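You operate a simulated robot arm through the tools that you are given. There is no shell and no other tool. Be economical: measure what you need, move in short steps, check, and stop when the job is done.

Carry out the task below with a simulated robot arm. There is one attempt and no reset: what you move stays moved.

TASK
Change the winder's cone to pink and set the dial to FAST.
Fine: free the thread first; the old cone goes on its peg in the rack; then hold the new thread.

It is judged by the outcome, as a careful person would: the job done as asked, and still so three seconds after it is handed in. It fails if anything else is knocked over, pushed out of place, dropped, spilled or broken.

THE ROBOT
A 6-joint arm with a two-finger parallel gripper, fixed in place. Base frame: the origin is at the foot of the arm, x ahead of it, y to its left, z up; the work surface is at about z = 78. Lengths are in cm, angles in rad, forces in N, time in s.
With the tool pointing down near the work surface it reaches from about 26 to 68 cm from the base axis. Its first joint turns from -1.152 to 1.152 rad. Payload 2.9 kg.
The TCP is the grasp point between the finger pads, 3 cm short of the fingertips. In the tool frame z runs along the fingers and y along their closing line. Largest opening 11 cm; finger width 2, thickness 1; the body of the gripper, 4.8 by 11.2 cm, starts 5.5 cm behind the TCP.
Orientation is that of the tool frame in the base frame, as a unit quaternion [x, y, z, w]. With the fingers straight down and closing along the base's y, the tool's x points along the base's -x, its y along +y and its z along -z.

THE INTERFACE
- The arm moves only by the tool jog_arm. Its argument "motion" is a list of rows, each an object (a shift or turn left out is 0, a gripper value left out holds the last) with "slide": the shift along the base's x, y, z in cm, a list of three; "rot": the turn, a rotation vector about the base's x, y, z in rad, a list of three; "gripper": the opening, from 0 (shut) to 1 (fully open). In form: [{"slide": [tx, ty, tz], "rot": [rx, ry, rz], "gripper": gripper}, ...]. A call has 1 to 10 rows; each row shifts and turns the commanded pose from where the row before left it. Each row takes 0.2 s and may step no farther than 5 cm and 0.15 rad from the row before; otherwise, or with a gripper value out of range, the whole call is refused. Where a pose cannot be reached the arm comes as near as it can. A force on the tool above 60 N (or 10 N above the force at the start of the call, whichever is more), or a blocked arm, ends the call early, and 0.2 s more pass. Each finger travels about 10.8 cm/s and halts on what it meets, pressing with about 27 N; the grip force reading is that of the motor and also rises with nothing between the fingers. The clock runs only during rows and for 0.2 s after the last one: add rows that do not move to give the fingers time. It gives the time, the measured TCP pose, the force on the tool (base axes), the opening and the grip force at its end, in the units of the frame above (readings bear some noise), with the torque about the TCP (base axes, N m) and any sound that the robot's microphone picked up, and new pictures: "show" is both (left out), scene, wrist or none.
- Cameras (640 x 400 px; columns grow to the right, rows downward): "scene" is fixed at [6.85, 42.07, 139.97]; the picture's right is [-0.85, -0.52, 0.00], its down [-0.22, 0.36, -0.91] and it looks along [0.47, -0.77, -0.42] (base axes); focal length 316 px, centre (320, 200). "wrist" rides on the gripper at [7.2, 1.7, -10.3] in the tool frame; the picture's right is [-0.23, 0.97, 0.00], its down [-0.76, -0.18, -0.62] and it looks along [-0.61, -0.14, 0.78] (tool axes); focal length 222 px, centre (320, 200). There is no depth. A picture from a camera that has moved, and an enlarged one, comes with that camera's place and axes in the base frame and with its lens.
- enlarge(camera, box): a new picture of the part [left, top, right, bottom] of that camera's present view, enlarged. The clock stands still meanwhile.
- finish_job(): hands the job in; it is judged then, once.

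Go step by step. Nothing tells you positions but the pictures and the camera data: compare them with the known pose of the tool, close in by small moves and look again before you grip or let go. The budget is 120 turns and 200 pictures, counting those below and the enlarged ones. Unless the task says otherwise, let go and move clear before handing in, and close with one line.

The tools are called after "Request:" as name(argument=value, ...) on one line, values as JSON. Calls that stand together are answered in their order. jog_arm: Moves the arm, as the interface text tells. Its arguments: {"type":"object","properties":{"motion":{"type":"array"},"show":{"type":"string","enum":["both","scene","wrist","none"]}},"required":["motion"]} The other tools are called the same way: enlarge (camera, box) takes an enlarged picture of a part of a camera's view; finish_job () hands the job in.

At the start:

```text
t: 0.0
position: [34.39, -31.43, 114.45]
tool_rot: [0.0, 1.0, 0.0, -0.001]
contact_force: [0.0, -0.9, 0.5]
ft_torque: [-0.02, 0.02, -0.02]
width: 11.0
grasp_force: 0.0
```

scene: 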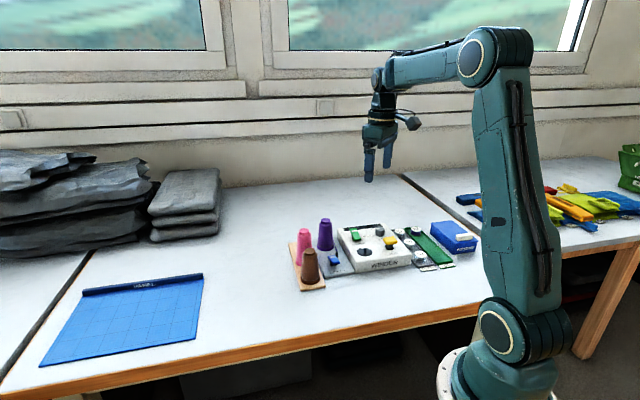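
wrist: 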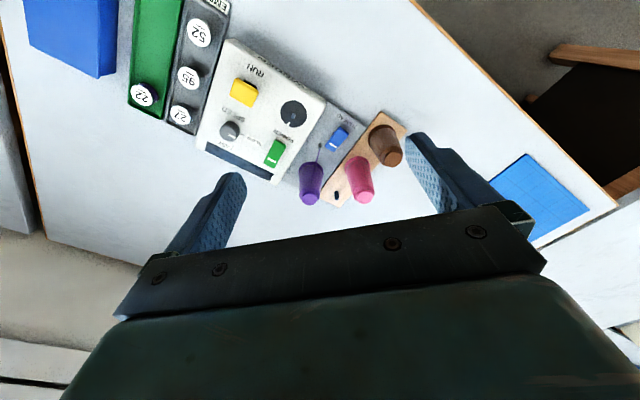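

I see a winder with a purple cone on it, a rack with pink and brown cones, a control box with dial and coloured keys, and some other items. I'll enlarge both views to read the labels.

Request:
enlarge(camera="scene", box=[280, 205, 490, 300])

Request:
enlarge(camera="wrist", box=[180, 20, 430, 220])

```text
3.05 times, centred on (385, 252) of scene
camera zoom: at [6.85, 42.07, 139.97], right [-0.85, -0.52, 0.0], down [-0.22, 0.36, -0.91], along [0.47, -0.77, -0.42], focal length 964 px, centre (122, 40)
```

zoom: 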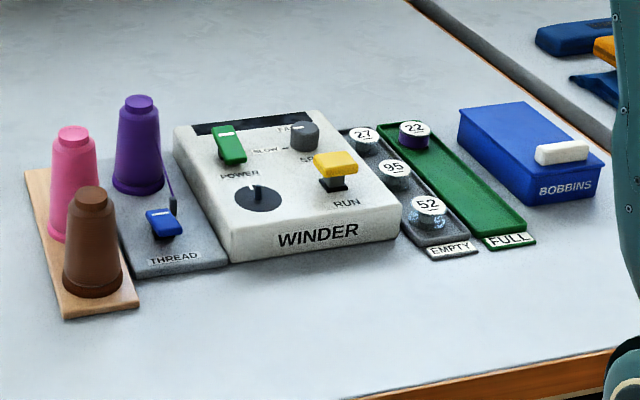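

```text
2.00 times, centred on (305, 120) of wrist
camera zoom: at [27.04, -29.78, 124.83], right [0.23, 0.97, 0.0], down [0.76, -0.18, 0.62], along [0.61, -0.14, -0.78], focal length 444 px, centre (350, 360)
```

zoom: 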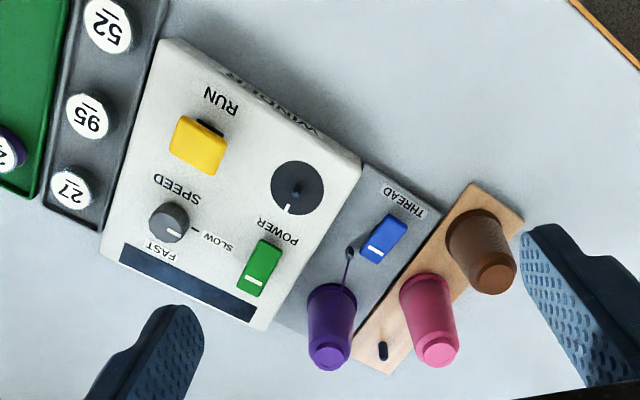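

Purple is at about (53,-37) with its top near z 90, pink at (54,-26), brown at (47.5,-20.5) and the empty rack peg near (60,-33). I'll zoom in on the clip, knob and peg before moving.

Request:
enlarge(camera="wrist", box=[310, 100, 410, 210])

Request:
enlarge(camera="wrist", box=[210, 70, 330, 185])

Request:
enlarge(camera="scene", box=[285, 210, 365, 300])

Request:
enlarge(camera="scene", box=[335, 218, 420, 278])

```text
3.64 times, centred on (360, 155) of wrist
camera zoom: at [27.04, -29.78, 124.83], right [0.23, 0.97, 0.0], down [0.76, -0.18, 0.62], along [0.61, -0.14, -0.78], focal length 808 px, centre (174, 364)
```

zoom: 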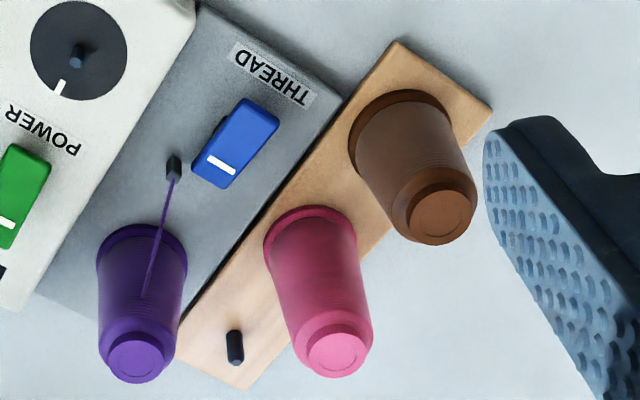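

```text
3.48 times, centred on (270, 128) of wrist
camera zoom: at [27.04, -29.78, 124.83], right [0.23, 0.97, 0.0], down [0.76, -0.18, 0.62], along [0.61, -0.14, -0.78], focal length 773 px, centre (494, 452)
```

zoom: 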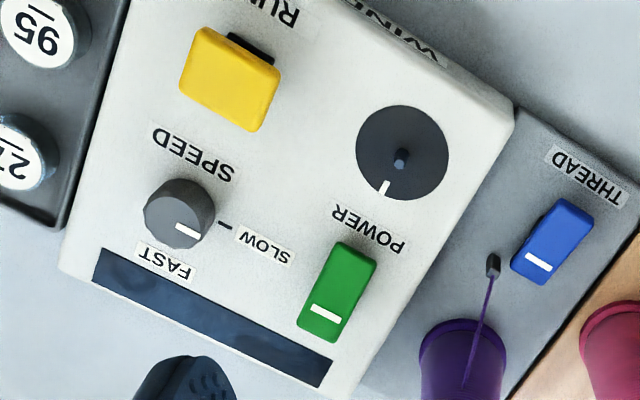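

```text
4.44 times, centred on (325, 255) of scene
camera zoom: at [6.85, 42.07, 139.97], right [-0.85, -0.52, 0.0], down [-0.22, 0.36, -0.91], along [0.47, -0.77, -0.42], focal length 1405 px, centre (298, -44)
```

zoom: 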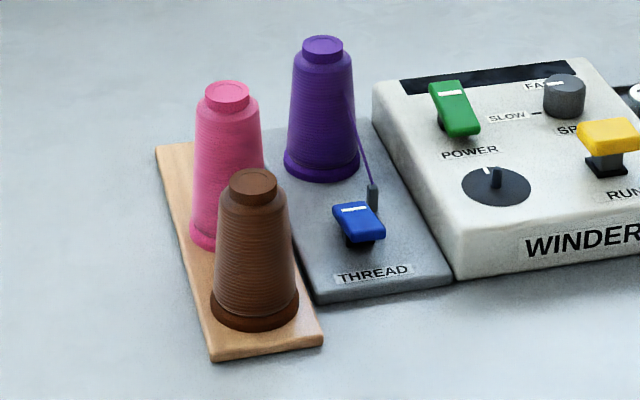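

```text
6.67 times, centred on (378, 248) of scene
camera zoom: at [6.85, 42.07, 139.97], right [-0.85, -0.52, 0.0], down [-0.22, 0.36, -0.91], along [0.47, -0.77, -0.42], focal length 2108 px, centre (-63, -120)
```

zoom: 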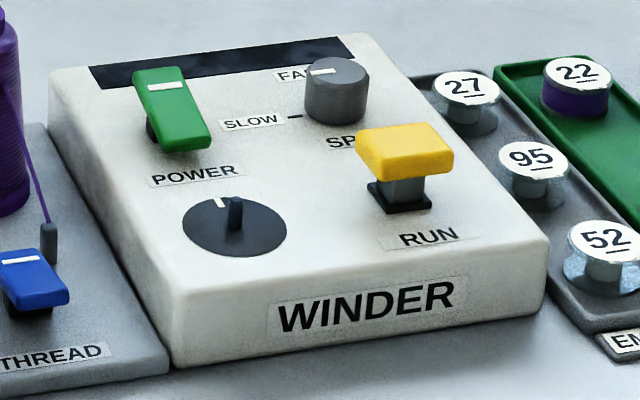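

Pointer is on SLOW now; FAST lies clockwise. I'll bring the wrist camera lower with the tool tilted outward, to see which way the THREAD lever tips.

Request:
jog_arm(motion=[{"slide": [0.6, 0, -4.3], "rot": [0, -0.15, 0]}, {"slide": [0.8, 0, -4.3], "rot": [0, -0.15, 0]}, {"slide": [0.8, 0, -4.3], "rot": [0, -0.15, 0]}, {"slide": [0.8, 0, -4.3]}, {"slide": [0.6, 0, -4.0]}], show="wrist")

```text
t: 1.2
position: [38.03, -31.42, 93.17]
tool_rot: [-0.001, 0.975, 0.0, 0.222]
contact_force: [0.3, -0.2, -0.9]
ft_torque: [0.0, 0.01, -0.01]
width: 11.0
grasp_force: 0.1
camera wrist: at [26.88, -29.82, 99.35], right [0.2, 0.97, 0.1], down [0.41, -0.18, 0.89], along [0.89, -0.14, -0.44], focal length 222 px, centre (320, 200)
```

wrist: 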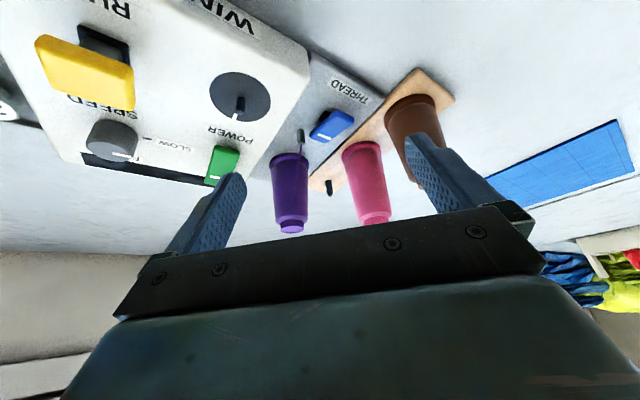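

The lower view is good and shows the levers from the side. I'll zoom on the clip and the knob.

Request:
enlarge(camera="wrist", box=[200, 60, 400, 240])

Request:
enlarge(camera="wrist", box=[280, 85, 380, 165])

Request:
enlarge(camera="wrist", box=[60, 80, 260, 200])

```text
2.22 times, centred on (300, 150) of wrist
camera zoom: at [26.88, -29.82, 99.35], right [0.2, 0.97, 0.1], down [0.41, -0.18, 0.89], along [0.89, -0.14, -0.44], focal length 494 px, centre (364, 311)
```

zoom: 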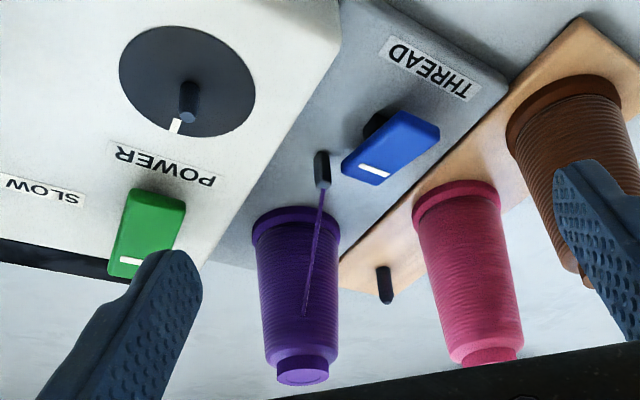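

```text
5.00 times, centred on (330, 125) of wrist
camera zoom: at [26.88, -29.82, 99.35], right [0.2, 0.97, 0.1], down [0.41, -0.18, 0.89], along [0.89, -0.14, -0.44], focal length 1111 px, centre (270, 575)
```

zoom: 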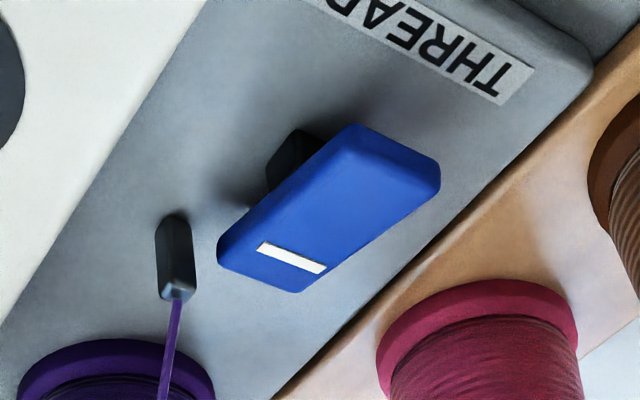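

```text
3.20 times, centred on (160, 140) of wrist
camera zoom: at [26.88, -29.82, 99.35], right [0.2, 0.97, 0.1], down [0.41, -0.18, 0.89], along [0.89, -0.14, -0.44], focal length 711 px, centre (832, 392)
```

zoom: 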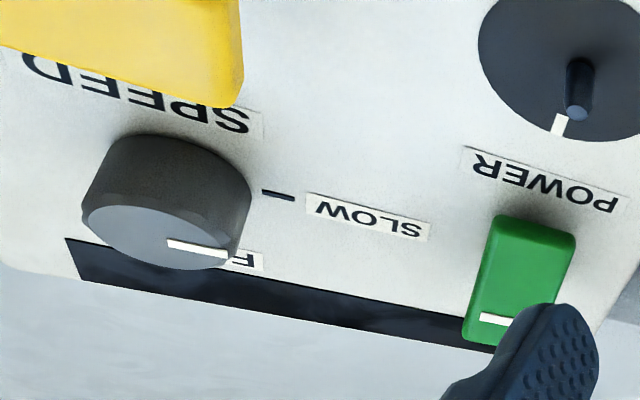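

The lever's marked (back) end is down and its front end is raised at about (44.5,-29.2,81.5), so pressing the front end should free the thread. I'll shut the gripper and hover over that end.

Request:
jog_arm(motion=[{"gripper": 0}, {"slide": [2.2, 0.6, -1]}, {"slide": [2.2, 0.7, -2]}, {"slide": [2.1, 0.6, -2.2]}, {}])

Request:
enlarge(camera="wrist", box=[240, 60, 440, 240])

Request:
enlarge(camera="scene", box=[290, 200, 390, 300])

```text
t: 2.4
position: [44.38, -29.39, 87.95]
tool_rot: [0.001, 0.975, 0.0, 0.224]
contact_force: [0.2, -1.1, 0.0]
ft_torque: [0.0, -0.03, -0.01]
width: 0.0
grasp_force: 27.1
camera wrist: at [33.39, -27.79, 94.21], right [0.2, 0.97, 0.1], down [0.41, -0.18, 0.89], along [0.89, -0.14, -0.44], focal length 222 px, centre (320, 200)
```

scene: 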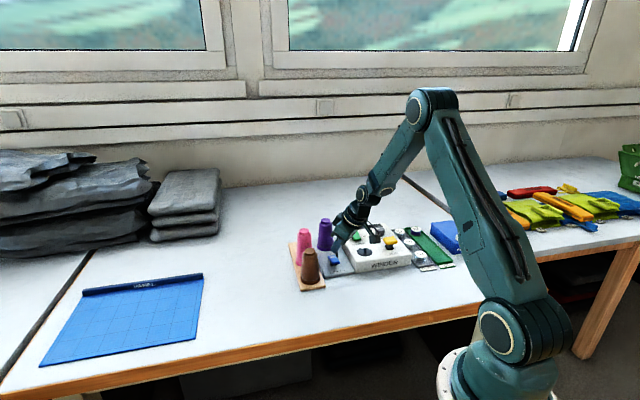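
wrist: 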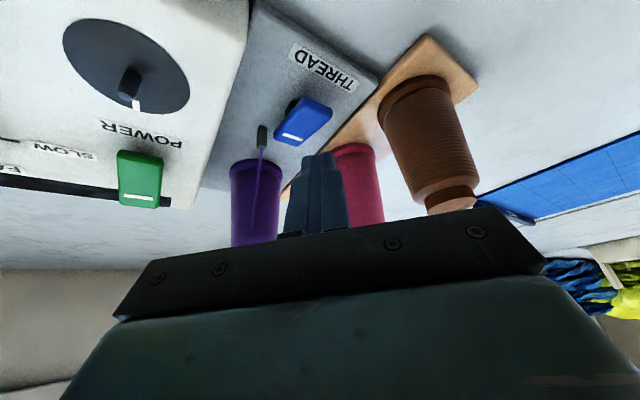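

```text
2.22 times, centred on (340, 150) of wrist
camera zoom: at [33.39, -27.79, 94.21], right [0.2, 0.97, 0.1], down [0.41, -0.18, 0.89], along [0.89, -0.14, -0.44], focal length 494 px, centre (276, 311)
```

zoom: 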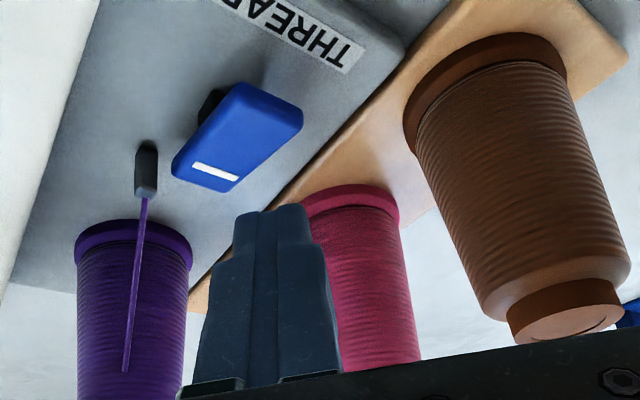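

```text
4.00 times, centred on (340, 250) of scene
camera zoom: at [6.85, 42.07, 139.97], right [-0.85, -0.52, 0.0], down [-0.22, 0.36, -0.91], along [0.47, -0.77, -0.42], focal length 1265 px, centre (240, 0)
```

zoom: 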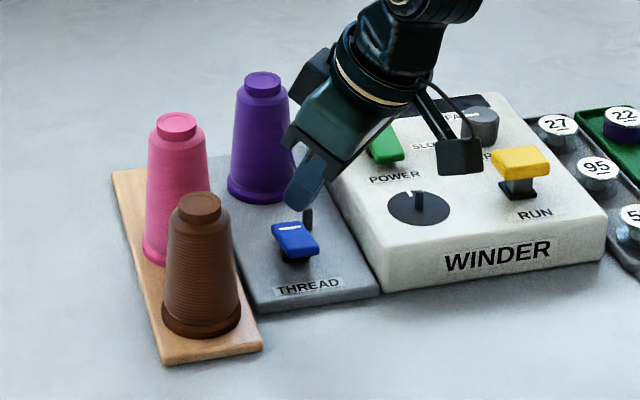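

Fresh view agrees: front end about (44.2,-29.0,81.6), back end (48.8,-32.6,80). I'll press down on the front end in small steps.

Request:
jog_arm(motion=[{"slide": [0.1, -0.2, -1.5]}, {"slide": [0, 0, -1.5]}, {"slide": [0, 0, -0.4]}, {"slide": [0, 0, -0.4]}, {"slide": [0, 0, -0.4]}, {"slide": [0, 0, -0.3]}, {}], show="wrist")

Request:
enlarge(camera="wrist", box=[240, 60, 440, 240])

Request:
enlarge(camera="scene", box=[290, 200, 390, 300])

```text
t: 3.8
position: [44.68, -29.84, 84.21]
tool_rot: [-0.001, 0.974, -0.001, 0.225]
contact_force: [-12.9, 6.0, 19.3]
ft_torque: [0.01, 0.28, -0.07]
width: 0.0
grasp_force: 26.7
stopped in row 7: the force on the tool passed its limit at 65 N (the readings are from after the stop); the commanded pose is now the measured one
camera wrist: at [33.44, -28.09, 90.25], right [0.2, 0.97, 0.1], down [0.41, -0.18, 0.9], along [0.89, -0.14, -0.44], focal length 222 px, centre (320, 200)
```

wrist: 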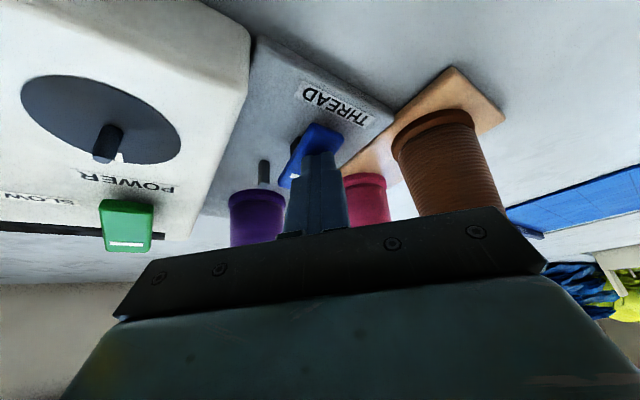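

```text
2.22 times, centred on (340, 150) of wrist
camera zoom: at [33.44, -28.09, 90.25], right [0.2, 0.97, 0.1], down [0.41, -0.18, 0.9], along [0.89, -0.14, -0.44], focal length 494 px, centre (276, 311)
```

zoom: 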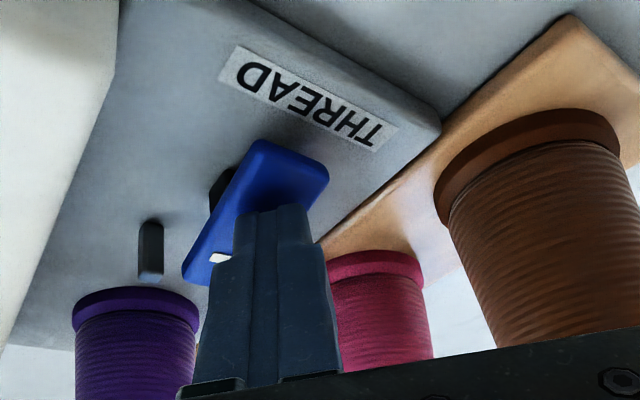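

```text
4.00 times, centred on (340, 250) of scene
camera zoom: at [6.79, 42.1, 139.97], right [-0.85, -0.52, 0.0], down [-0.22, 0.36, -0.91], along [0.47, -0.77, -0.42], focal length 1265 px, centre (240, 0)
```

zoom: 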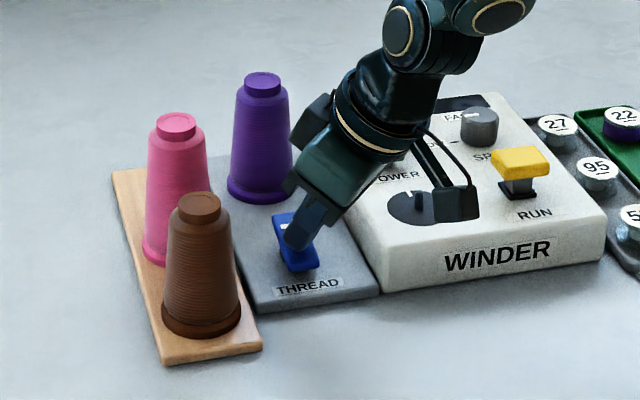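

The lever tipped forward and the thread has vanished, so it's freed. Next I'll lift, open to about 6 cm, turn to heading about -40° with a 0.3 tilt, and hover over the purple cone (top ~ (53.5,-38.2,89.7)).

Request:
jog_arm(motion=[{"slide": [-1, 0, 4]}, {"slide": [0, 0, 4], "rot": [0, 0.15, 0]}, {"slide": [0, 0, 3.8], "gripper": 0.55}, {"slide": [1.9, -1.7, 0], "rot": [0, 0, -0.14]}, {"slide": [1.9, -1.7, 0], "rot": [0, 0, -0.14]}, {"slide": [1.9, -1.7, 0], "rot": [0, 0, -0.14]}, {"slide": [1.9, -1.6, 0], "rot": [0, 0, -0.14]}, {"slide": [2.0, -1.6, 0], "rot": [0, 0, -0.14]}, {}])

Request:
enlarge(camera="scene", box=[280, 180, 380, 300])

Request:
enlarge(camera="wrist", box=[180, 60, 480, 250])

```text
t: 5.8
position: [53.41, -38.1, 95.69]
tool_rot: [0.34, 0.928, -0.054, 0.142]
contact_force: [-0.4, 0.1, 0.2]
ft_torque: [0.02, -0.03, -0.04]
width: 6.06
grasp_force: 0.1
camera wrist: at [46.75, -30.29, 103.43], right [0.79, 0.6, 0.07], down [0.3, -0.48, 0.82], along [0.53, -0.63, -0.56], focal length 222 px, centre (320, 200)
```

scene: 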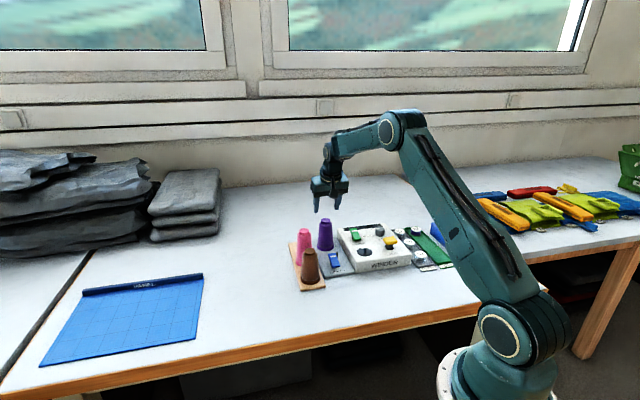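
wrist: 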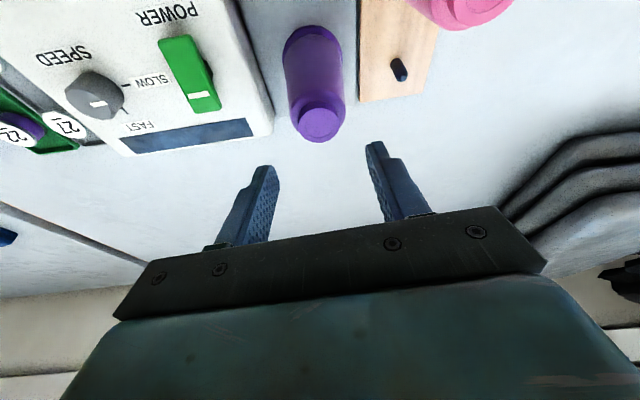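

```text
3.33 times, centred on (330, 240) of scene
camera zoom: at [6.85, 42.07, 139.97], right [-0.85, -0.52, 0.0], down [-0.22, 0.36, -0.91], along [0.47, -0.77, -0.42], focal length 1054 px, centre (287, 67)
```

zoom: 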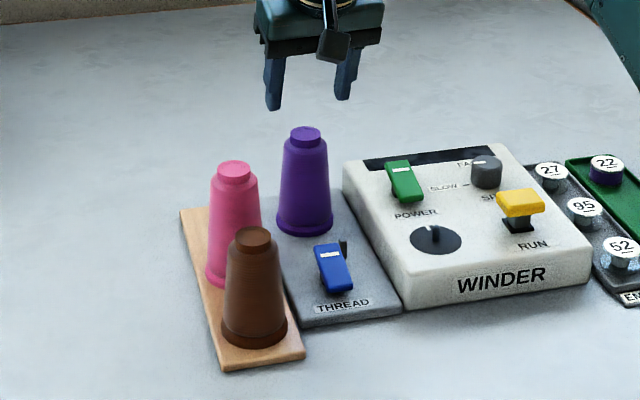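

```text
2.11 times, centred on (330, 155) of wrist
camera zoom: at [46.75, -30.29, 103.43], right [0.79, 0.6, 0.07], down [0.3, -0.48, 0.82], along [0.53, -0.63, -0.56], focal length 468 px, centre (299, 295)
```

zoom: 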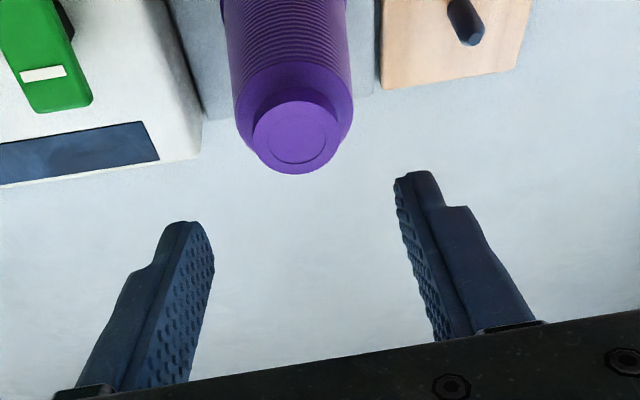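

Purple top triangulates to (53.65,-38.0,89.7), right under the TCP. I'll descend to grip height at z about 87 and close.

Request:
jog_arm(motion=[{"slide": [0.2, 0.05, -3]}, {"slide": [0.05, 0, -3]}, {"slide": [0, 0, -2.7]}, {}], show="both")

Request:
enlarge(camera="wrist", box=[180, 60, 480, 250])

Request:
enlarge(camera="scene", box=[280, 190, 380, 290])

```text
t: 6.8
position: [53.42, -38.03, 87.15]
tool_rot: [0.338, 0.929, -0.052, 0.142]
contact_force: [0.4, 0.4, 0.9]
ft_torque: [-0.01, 0.02, -0.01]
width: 6.06
grasp_force: 0.2
camera wrist: at [46.86, -30.22, 94.73], right [0.79, 0.61, 0.07], down [0.3, -0.48, 0.82], along [0.53, -0.63, -0.56], focal length 222 px, centre (320, 200)
```

scene: 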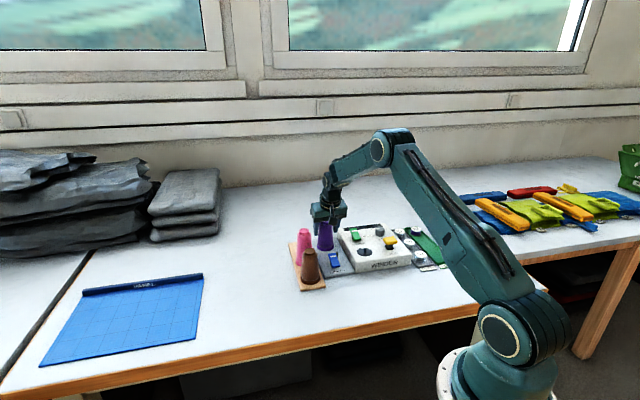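
wrist: 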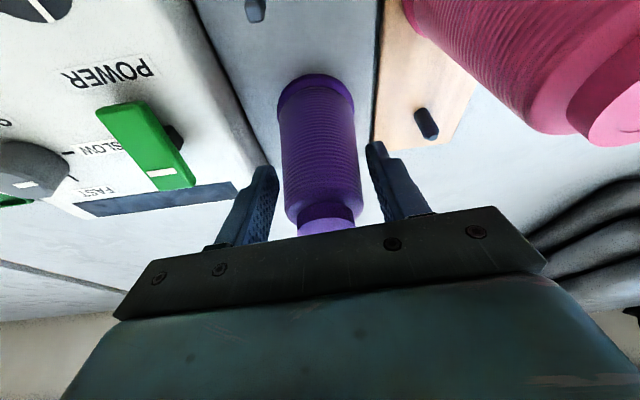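

```text
2.11 times, centred on (330, 155) of wrist
camera zoom: at [46.86, -30.22, 94.73], right [0.79, 0.61, 0.07], down [0.3, -0.48, 0.82], along [0.53, -0.63, -0.56], focal length 468 px, centre (299, 295)
```

zoom: 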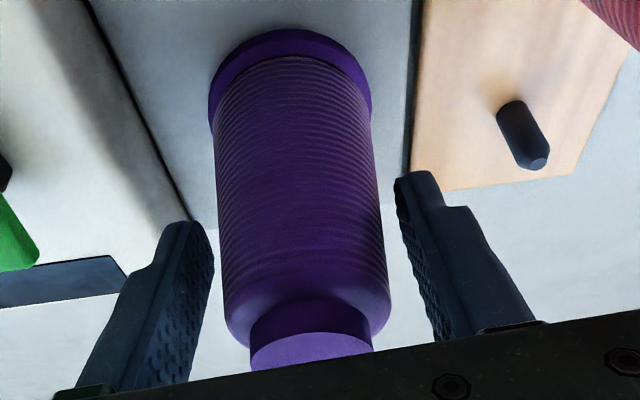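

```text
4.00 times, centred on (330, 240) of scene
camera zoom: at [6.85, 42.07, 139.97], right [-0.85, -0.52, 0.0], down [-0.22, 0.36, -0.91], along [0.47, -0.77, -0.42], focal length 1265 px, centre (280, 40)
```

zoom: 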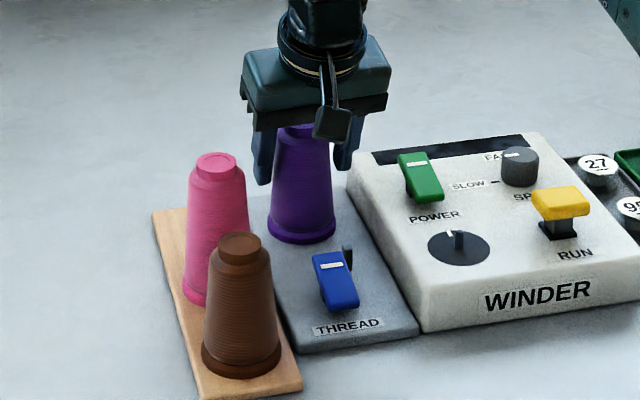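

The cone stands centred between the fingers, and the empty peg triangulates to (60.65,-33.4) with its base at 79.5 and tip at 82.6. I'll close on the cone.

Request:
jog_arm(motion=[{"slide": [0.1, 0.05, 0], "gripper": 0.2}, {}, {}], show="wrist")

```text
t: 7.6
position: [53.55, -37.99, 87.04]
tool_rot: [0.339, 0.928, -0.054, 0.142]
contact_force: [-1.1, -0.6, 0.1]
ft_torque: [-0.06, 0.07, -0.02]
width: 5.06
grasp_force: 26.8
camera wrist: at [46.94, -30.19, 94.75], right [0.79, 0.61, 0.07], down [0.3, -0.48, 0.82], along [0.53, -0.63, -0.56], focal length 222 px, centre (320, 200)
```

wrist: 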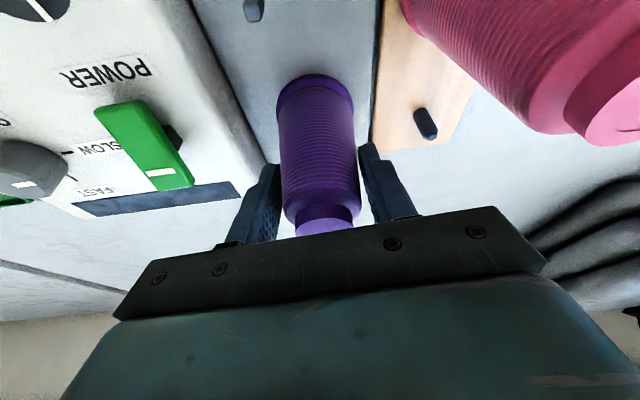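

Gripped at 5.06 cm. I'll lift straight up gently and check it holds.

Request:
jog_arm(motion=[{"slide": [0, 0, 1]}, {"slide": [0, 0, 2]}, {"slide": [0, 0, 2.5]}, {"slide": [0, 0, 2.5]}, {}])

Request:
enlarge(camera="scene", box=[280, 180, 380, 300])

```text
t: 8.8
position: [53.51, -37.94, 94.88]
tool_rot: [0.338, 0.929, -0.054, 0.142]
contact_force: [0.0, 0.4, -1.3]
ft_torque: [0.03, 0.01, -0.01]
width: 4.37
grasp_force: 26.7
camera wrist: at [46.79, -30.13, 102.74], right [0.79, 0.61, 0.07], down [0.3, -0.48, 0.82], along [0.53, -0.63, -0.56], focal length 222 px, centre (320, 200)
```

scene: 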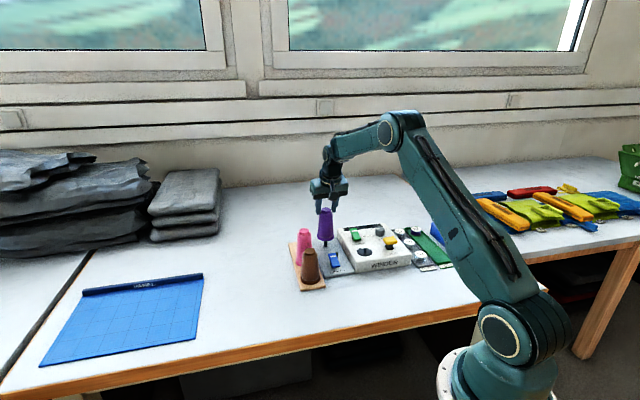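
wrist: 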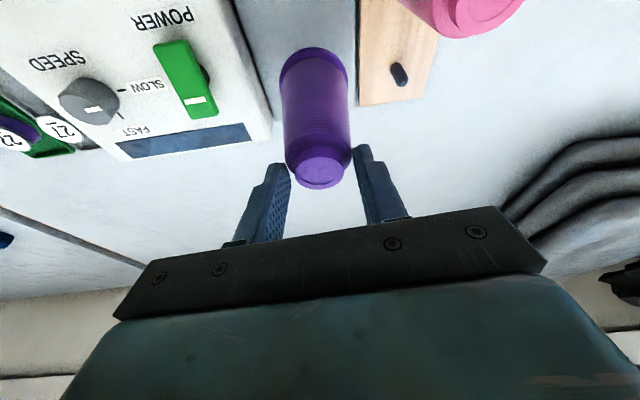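

```text
3.33 times, centred on (330, 240) of scene
camera zoom: at [6.85, 42.07, 139.97], right [-0.85, -0.52, 0.0], down [-0.22, 0.36, -0.91], along [0.47, -0.77, -0.42], focal length 1054 px, centre (287, 67)
```

zoom: 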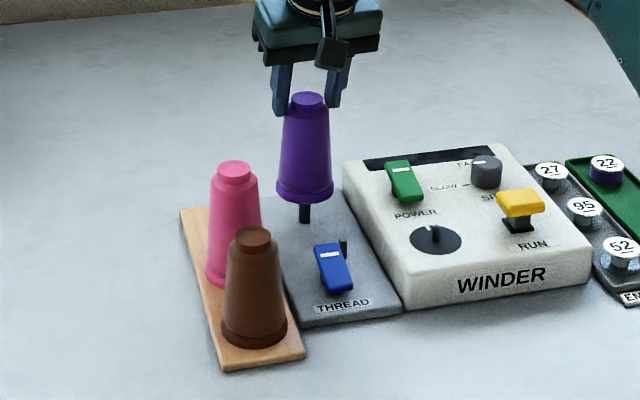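

The cone came up, but it slipped down in the fingers (5.06 to 4.37 cm) and hangs from its upper part just above its peg. I'll wait briefly to see whether it is still creeping.

Request:
jog_arm(motion=[{"gripper": 0.1}, {}], show="none")

Request:
enlarge(camera="scene", box=[310, 190, 350, 260])

Request:
enlarge(camera="wrist", box=[200, 30, 420, 200])

```text
t: 9.4
position: [53.48, -37.85, 95.03]
tool_rot: [0.339, 0.928, -0.054, 0.143]
contact_force: [0.5, 0.2, -1.2]
ft_torque: [-0.02, 0.02, 0.0]
width: 4.33
grasp_force: 26.8
```

```text
5.71 times, centred on (330, 225) of scene
camera zoom: at [6.85, 42.07, 139.97], right [-0.85, -0.52, 0.0], down [-0.22, 0.36, -0.91], along [0.47, -0.77, -0.42], focal length 1807 px, centre (263, 57)
```

zoom: 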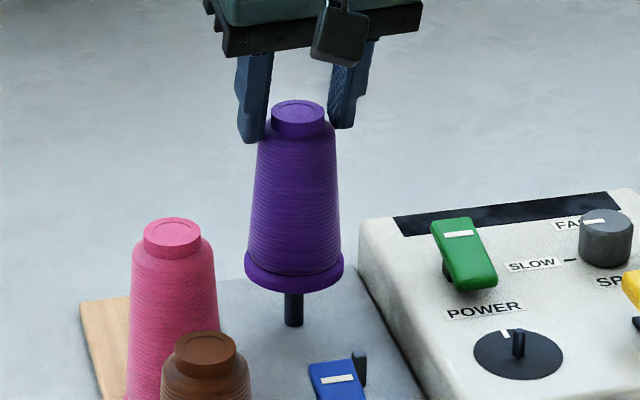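

```text
2.35 times, centred on (310, 115) of wrist
camera zoom: at [46.8, -30.13, 102.7], right [0.79, 0.61, 0.07], down [0.3, -0.48, 0.82], along [0.53, -0.63, -0.56], focal length 523 px, centre (344, 400)
```

zoom: 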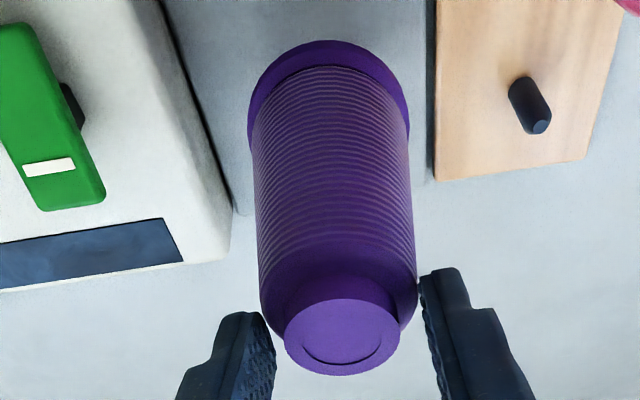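

It hangs only by the fingertips at its shoulder, still over its peg. I'll set it back down, checking part way, then re-grip lower.

Request:
jog_arm(motion=[{"slide": [0, 0, -0.7]}, {"slide": [0, 0, -0.7]}, {"slide": [0, 0, -0.6]}, {}], show="none")

Request:
enlarge(camera="scene", box=[310, 190, 350, 260])

```text
t: 10.4
position: [53.46, -37.79, 93.04]
tool_rot: [0.338, 0.929, -0.054, 0.143]
contact_force: [-0.2, -0.1, -2.3]
ft_torque: [-0.01, -0.01, -0.01]
width: 4.36
grasp_force: 27.0
```

```text
5.71 times, centred on (330, 225) of scene
camera zoom: at [6.85, 42.07, 139.97], right [-0.85, -0.52, 0.0], down [-0.22, 0.36, -0.91], along [0.47, -0.77, -0.42], focal length 1807 px, centre (263, 57)
```

zoom: 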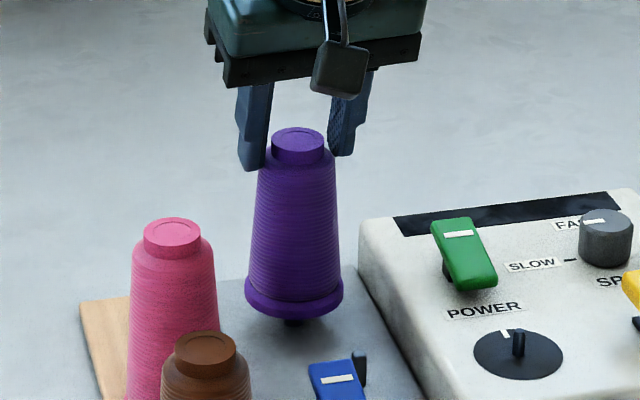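

It's held steadily but about 0.6 cm above its seat. I'll seat it, open, go lower to TCP z 85.2 and grip again.

Request:
jog_arm(motion=[{"slide": [0, 0, -0.5]}, {"slide": [0, 0, -0.4]}, {}, {"gripper": 0.62}, {}], show="wrist")

Request:
enlarge(camera="scene", box=[290, 190, 370, 270])

```text
t: 11.6
position: [53.46, -37.94, 92.18]
tool_rot: [0.339, 0.928, -0.054, 0.142]
contact_force: [0.5, -0.9, -0.1]
ft_torque: [0.03, 0.03, 0.0]
width: 6.81
grasp_force: 0.1
camera wrist: at [46.93, -30.23, 99.9], right [0.79, 0.61, 0.07], down [0.3, -0.48, 0.82], along [0.53, -0.63, -0.56], focal length 222 px, centre (320, 200)
```

wrist: 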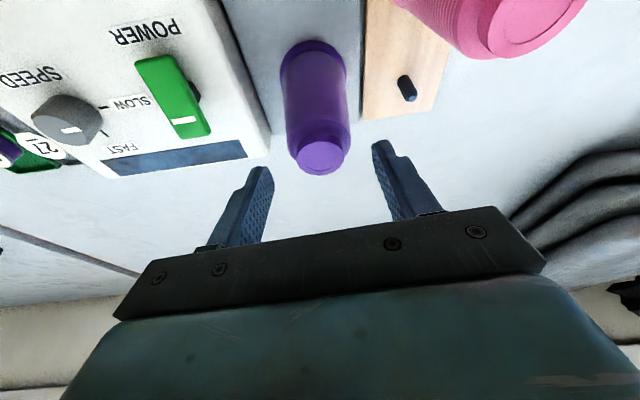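

```text
5.00 times, centred on (330, 230) of scene
camera zoom: at [6.85, 42.07, 139.97], right [-0.85, -0.52, 0.0], down [-0.22, 0.36, -0.91], along [0.47, -0.77, -0.42], focal length 1581 px, centre (270, 50)
```

zoom: 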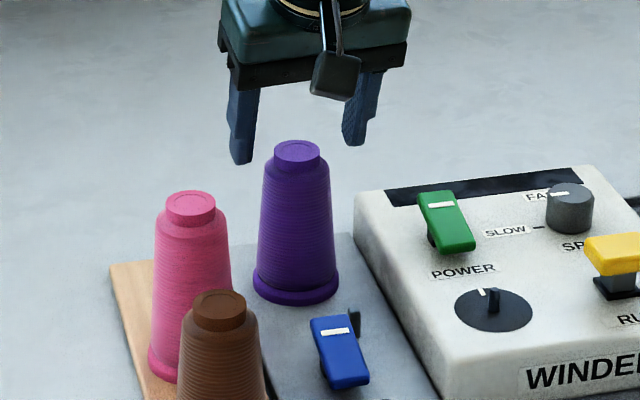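

The cone is safely back on its peg. The axis was at the pad edge near the tips because of the tilt, so I'll shift back 0.7 cm along the heading and go lower to centre it on the pads.

Request:
jog_arm(motion=[{"slide": [-0.4, 0.62, -1]}, {"slide": [0, 0, -3]}, {"slide": [0, 0, -3]}, {}, {"gripper": 0.1}, {}, {}], show="wrist")

Request:
enlarge(camera="scene", box=[290, 190, 370, 270])

```text
t: 13.2
position: [53.07, -37.35, 85.23]
tool_rot: [0.339, 0.929, -0.054, 0.142]
contact_force: [0.8, -0.5, -0.8]
ft_torque: [0.03, 0.02, -0.02]
width: 5.35
grasp_force: 27.5
camera wrist: at [46.43, -29.66, 92.91], right [0.79, 0.61, 0.07], down [0.3, -0.48, 0.82], along [0.53, -0.63, -0.56], focal length 222 px, centre (320, 200)
```

wrist: 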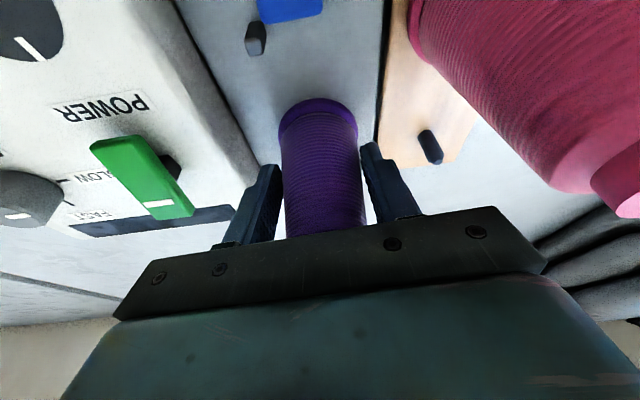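

```text
5.00 times, centred on (330, 230) of scene
camera zoom: at [6.85, 42.07, 139.97], right [-0.85, -0.52, 0.0], down [-0.22, 0.36, -0.91], along [0.47, -0.77, -0.42], focal length 1581 px, centre (270, 50)
```

zoom: 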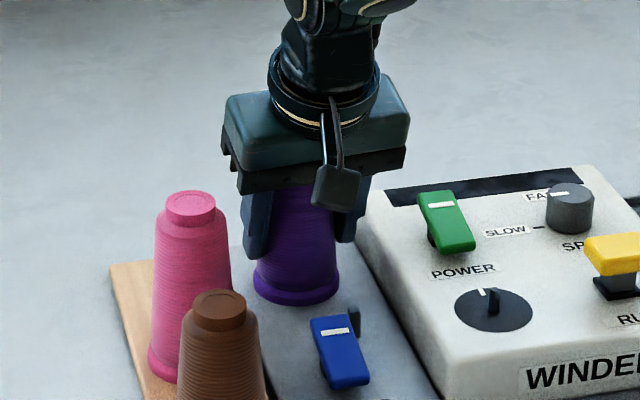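

Grip is now low and centred at 5.35 cm. I'll lift slowly and watch the width for slip.

Request:
jog_arm(motion=[{"slide": [0, 0, 0.3]}, {"slide": [0, 0, 0.4]}, {"slide": [0, 0, 0.4]}, {"slide": [0, 0, 0.4]}], show="none")

Request:
enlarge(camera="scene", box=[290, 190, 370, 270])

```text
t: 14.2
position: [53.15, -37.48, 86.63]
tool_rot: [0.338, 0.929, -0.054, 0.143]
contact_force: [0.0, 0.4, -1.9]
ft_torque: [0.0, 0.0, 0.01]
width: 5.32
grasp_force: 26.7
```

```text
5.00 times, centred on (330, 230) of scene
camera zoom: at [6.85, 42.07, 139.97], right [-0.85, -0.52, 0.0], down [-0.22, 0.36, -0.91], along [0.47, -0.77, -0.42], focal length 1581 px, centre (270, 50)
```

zoom: 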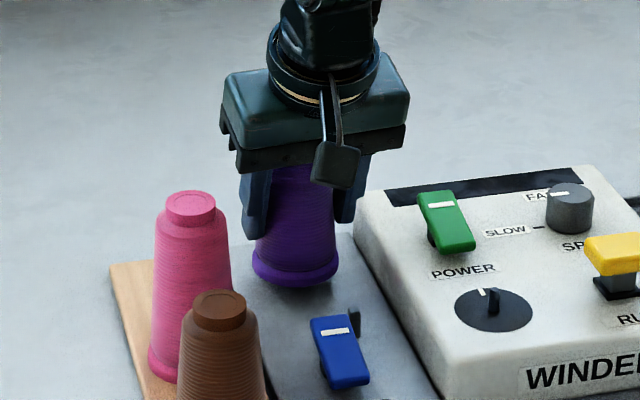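

No slip this time. I'll keep lifting gently until the cone clears the pegs.

Request:
jog_arm(motion=[{"slide": [0, 0, 0.7]}, {"slide": [0, 0, 0.9]}, {"slide": [0, 0, 0.9]}, {"slide": [0, 0, 0.9]}, {"slide": [0, 0, 0.9]}, {"slide": [0, 0, 0.7]}, {}], show="wrist")

Request:
enlarge(camera="scene", box=[290, 180, 370, 270])

```text
t: 15.8
position: [53.08, -37.48, 91.73]
tool_rot: [0.339, 0.929, -0.054, 0.142]
contact_force: [-0.6, -0.8, -0.4]
ft_torque: [0.03, 0.01, 0.0]
width: 5.34
grasp_force: 27.0
camera wrist: at [46.46, -29.69, 99.37], right [0.79, 0.61, 0.07], down [0.3, -0.48, 0.82], along [0.53, -0.63, -0.56], focal length 222 px, centre (320, 200)
```

wrist: 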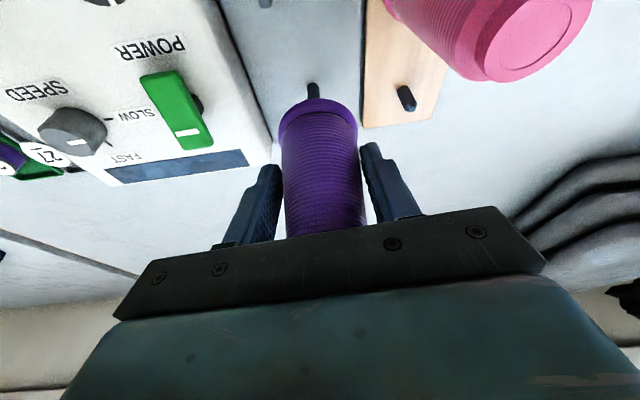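

```text
4.44 times, centred on (330, 225) of scene
camera zoom: at [6.85, 42.07, 139.97], right [-0.85, -0.52, 0.0], down [-0.22, 0.36, -0.91], along [0.47, -0.77, -0.42], focal length 1405 px, centre (276, 89)
```

zoom: 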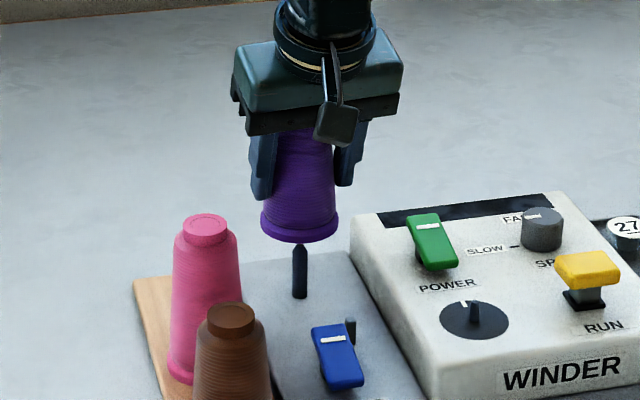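

The purple peg is bare and the cone is held firmly, its bottom near z 85.5. I'll carry it over to the empty rack peg at about (60.65,-33.4).

Request:
jog_arm(motion=[{"slide": [1.0, 0.3, 0.3]}, {"slide": [1.4, 0.7, 0.3]}, {"slide": [1.4, 0.9, 0.2]}, {"slide": [1.3, 1.0, 0]}, {"slide": [1.2, 1.0, 0]}, {"slide": [0.7, 0.5, 0]}, {}])

Request:
enlarge(camera="scene", box=[280, 180, 360, 270])

Request:
enlarge(camera="wrist", box=[260, 40, 400, 160])

```text
t: 17.4
position: [60.16, -32.99, 92.67]
tool_rot: [0.339, 0.928, -0.054, 0.143]
contact_force: [0.7, -0.2, -1.2]
ft_torque: [0.0, 0.02, 0.0]
width: 5.31
grasp_force: 26.8
camera wrist: at [53.53, -25.31, 100.26], right [0.79, 0.61, 0.07], down [0.3, -0.48, 0.82], along [0.53, -0.63, -0.56], focal length 222 px, centre (320, 200)
```

scene: 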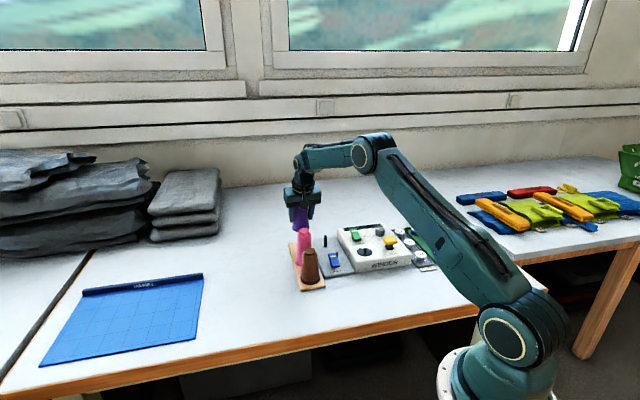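
wrist: 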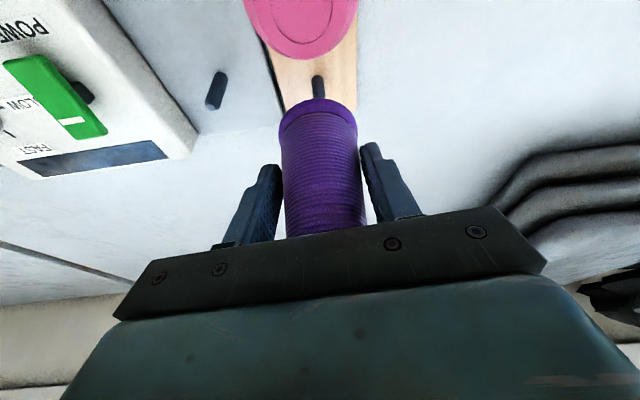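

```text
4.44 times, centred on (320, 225) of scene
camera zoom: at [6.85, 42.07, 139.97], right [-0.85, -0.52, 0.0], down [-0.22, 0.36, -0.91], along [0.47, -0.77, -0.42], focal length 1405 px, centre (320, 89)
```

zoom: 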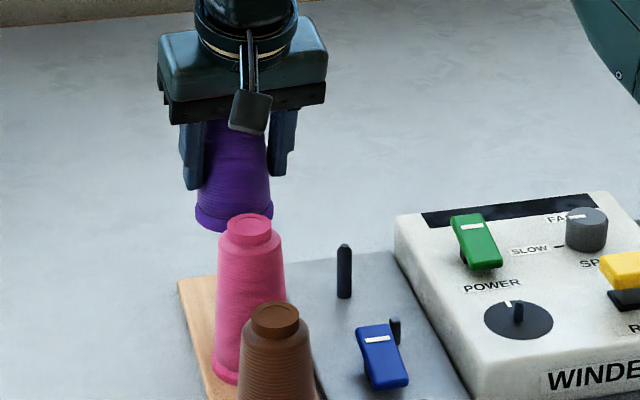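

```text
3.33 times, centred on (330, 100) of wrist
camera zoom: at [53.53, -25.31, 100.26], right [0.79, 0.61, 0.07], down [0.3, -0.48, 0.82], along [0.53, -0.63, -0.56], focal length 740 px, centre (287, 533)
```

zoom: 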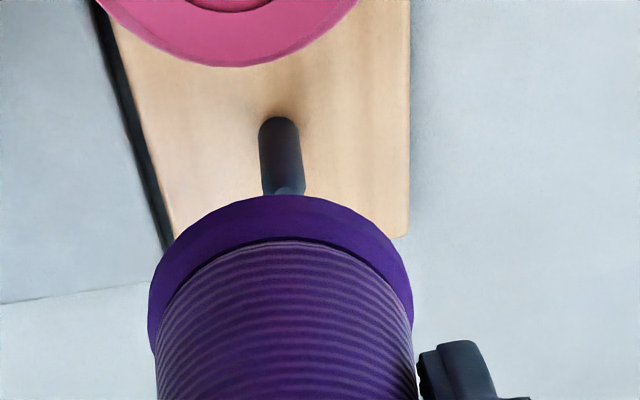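

Same-image comparison puts the peg about 0.35 cm to the side of the cone's axis. I'll correct by (0.17,0.34) and descend to just above the peg tip.

Request:
jog_arm(motion=[{"slide": [0.17, 0.34, 0]}, {"slide": [0, 0, -1]}, {"slide": [0, 0, -1]}, {"slide": [0, 0, -1]}, {}], show="none")

Request:
enlarge(camera="scene", box=[280, 180, 360, 270])

Request:
enlarge(camera="wrist", box=[260, 40, 400, 160])

```text
t: 18.6
position: [60.31, -32.65, 89.4]
tool_rot: [0.338, 0.929, -0.053, 0.143]
contact_force: [-0.3, -0.6, -2.4]
ft_torque: [0.02, 0.01, -0.01]
width: 5.32
grasp_force: 26.9
```

```text
4.44 times, centred on (320, 225) of scene
camera zoom: at [6.85, 42.07, 139.97], right [-0.85, -0.52, 0.0], down [-0.22, 0.36, -0.91], along [0.47, -0.77, -0.42], focal length 1405 px, centre (320, 89)
```

zoom: 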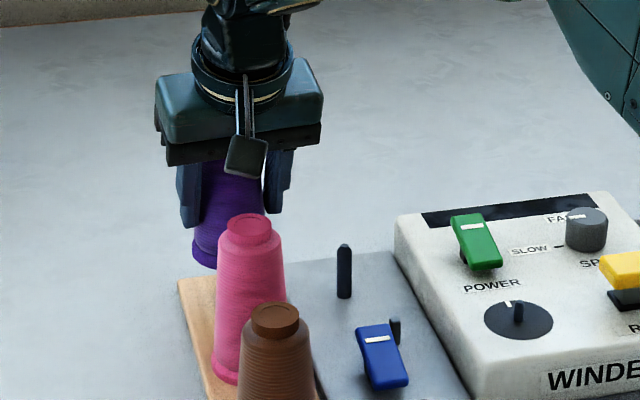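

```text
3.33 times, centred on (330, 100) of wrist
camera zoom: at [53.69, -24.95, 97.15], right [0.79, 0.61, 0.07], down [0.3, -0.48, 0.82], along [0.53, -0.63, -0.56], focal length 740 px, centre (287, 533)
```

zoom: 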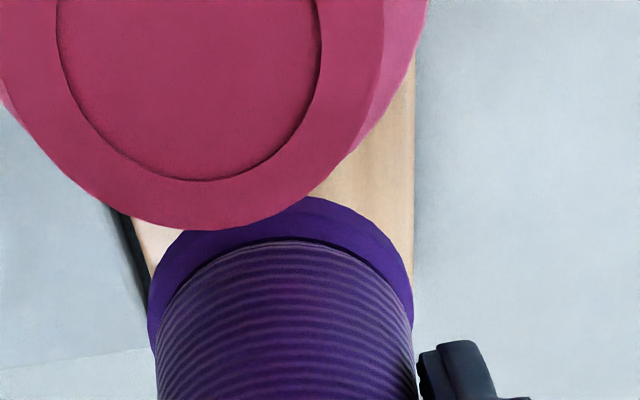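

Peg is hidden now, but camera stays clear above pink. I'll lower a little and check force for any miss.

Request:
jog_arm(motion=[{"slide": [0, 0, -0.4]}, {"slide": [0, 0, -0.4]}, {"slide": [0, 0, -0.4]}, {"slide": [0, 0, -0.3]}], show="none")

Request:
enlarge(camera="scene", box=[290, 190, 350, 270])

```text
t: 19.6
position: [60.3, -32.74, 88.04]
tool_rot: [0.339, 0.928, -0.054, 0.142]
contact_force: [-0.3, 0.1, -2.4]
ft_torque: [0.0, -0.01, -0.02]
width: 5.31
grasp_force: 26.7
```

```text
5.00 times, centred on (320, 230) of scene
camera zoom: at [6.85, 42.07, 139.97], right [-0.85, -0.52, 0.0], down [-0.22, 0.36, -0.91], along [0.47, -0.77, -0.42], focal length 1581 px, centre (320, 50)
```

zoom: 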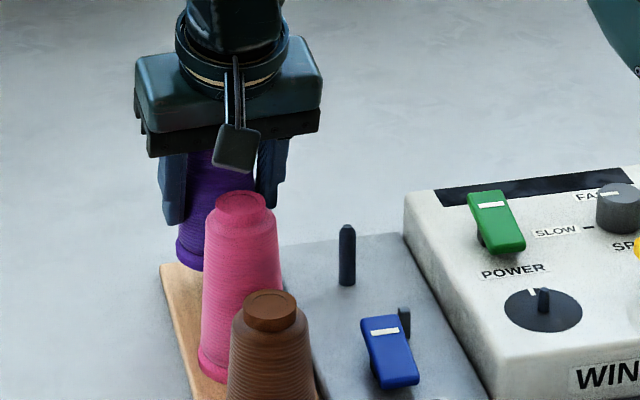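

No contact yet, so I'll continue down in small steps.

Request:
jog_arm(motion=[{"slide": [0, 0, -0.3]}, {"slide": [0, 0, -0.3]}, {"slide": [0, 0, -0.3]}], show="none")

```text
t: 20.4
position: [60.34, -32.56, 87.05]
tool_rot: [0.339, 0.929, -0.054, 0.142]
contact_force: [-0.5, -0.1, -1.3]
ft_torque: [0.01, 0.02, 0.01]
width: 5.35
grasp_force: 27.1
```

Below the estimated tip height with no force: the peg seems to be entering. Continuing down.

Request:
jog_arm(motion=[{"slide": [0, 0, -0.4]}, {"slide": [0, 0, -0.4]}, {"slide": [0, 0, -0.4]}], show="wrist")

Request:
enlarge(camera="scene", box=[290, 190, 350, 270])

```text
t: 21.2
position: [60.33, -32.7, 85.73]
tool_rot: [0.338, 0.929, -0.053, 0.142]
contact_force: [0.4, -0.8, -1.0]
ft_torque: [0.02, -0.02, 0.01]
width: 5.29
grasp_force: 26.9
camera wrist: at [53.71, -24.91, 93.52], right [0.79, 0.61, 0.07], down [0.3, -0.48, 0.82], along [0.53, -0.63, -0.56], focal length 222 px, centre (320, 200)
```

wrist: 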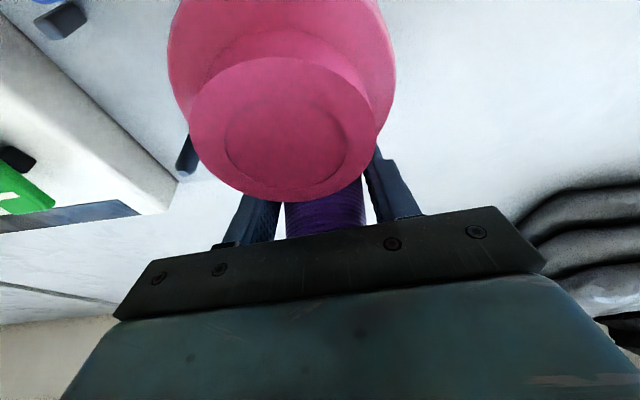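

```text
5.00 times, centred on (320, 230) of scene
camera zoom: at [6.85, 42.07, 139.97], right [-0.85, -0.52, 0.0], down [-0.22, 0.36, -0.91], along [0.47, -0.77, -0.42], focal length 1581 px, centre (320, 50)
```

zoom: 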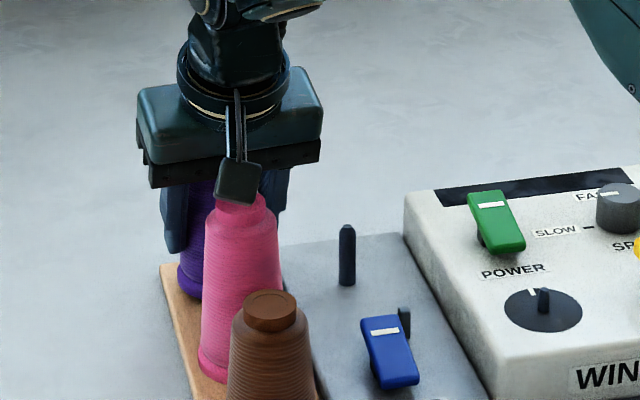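

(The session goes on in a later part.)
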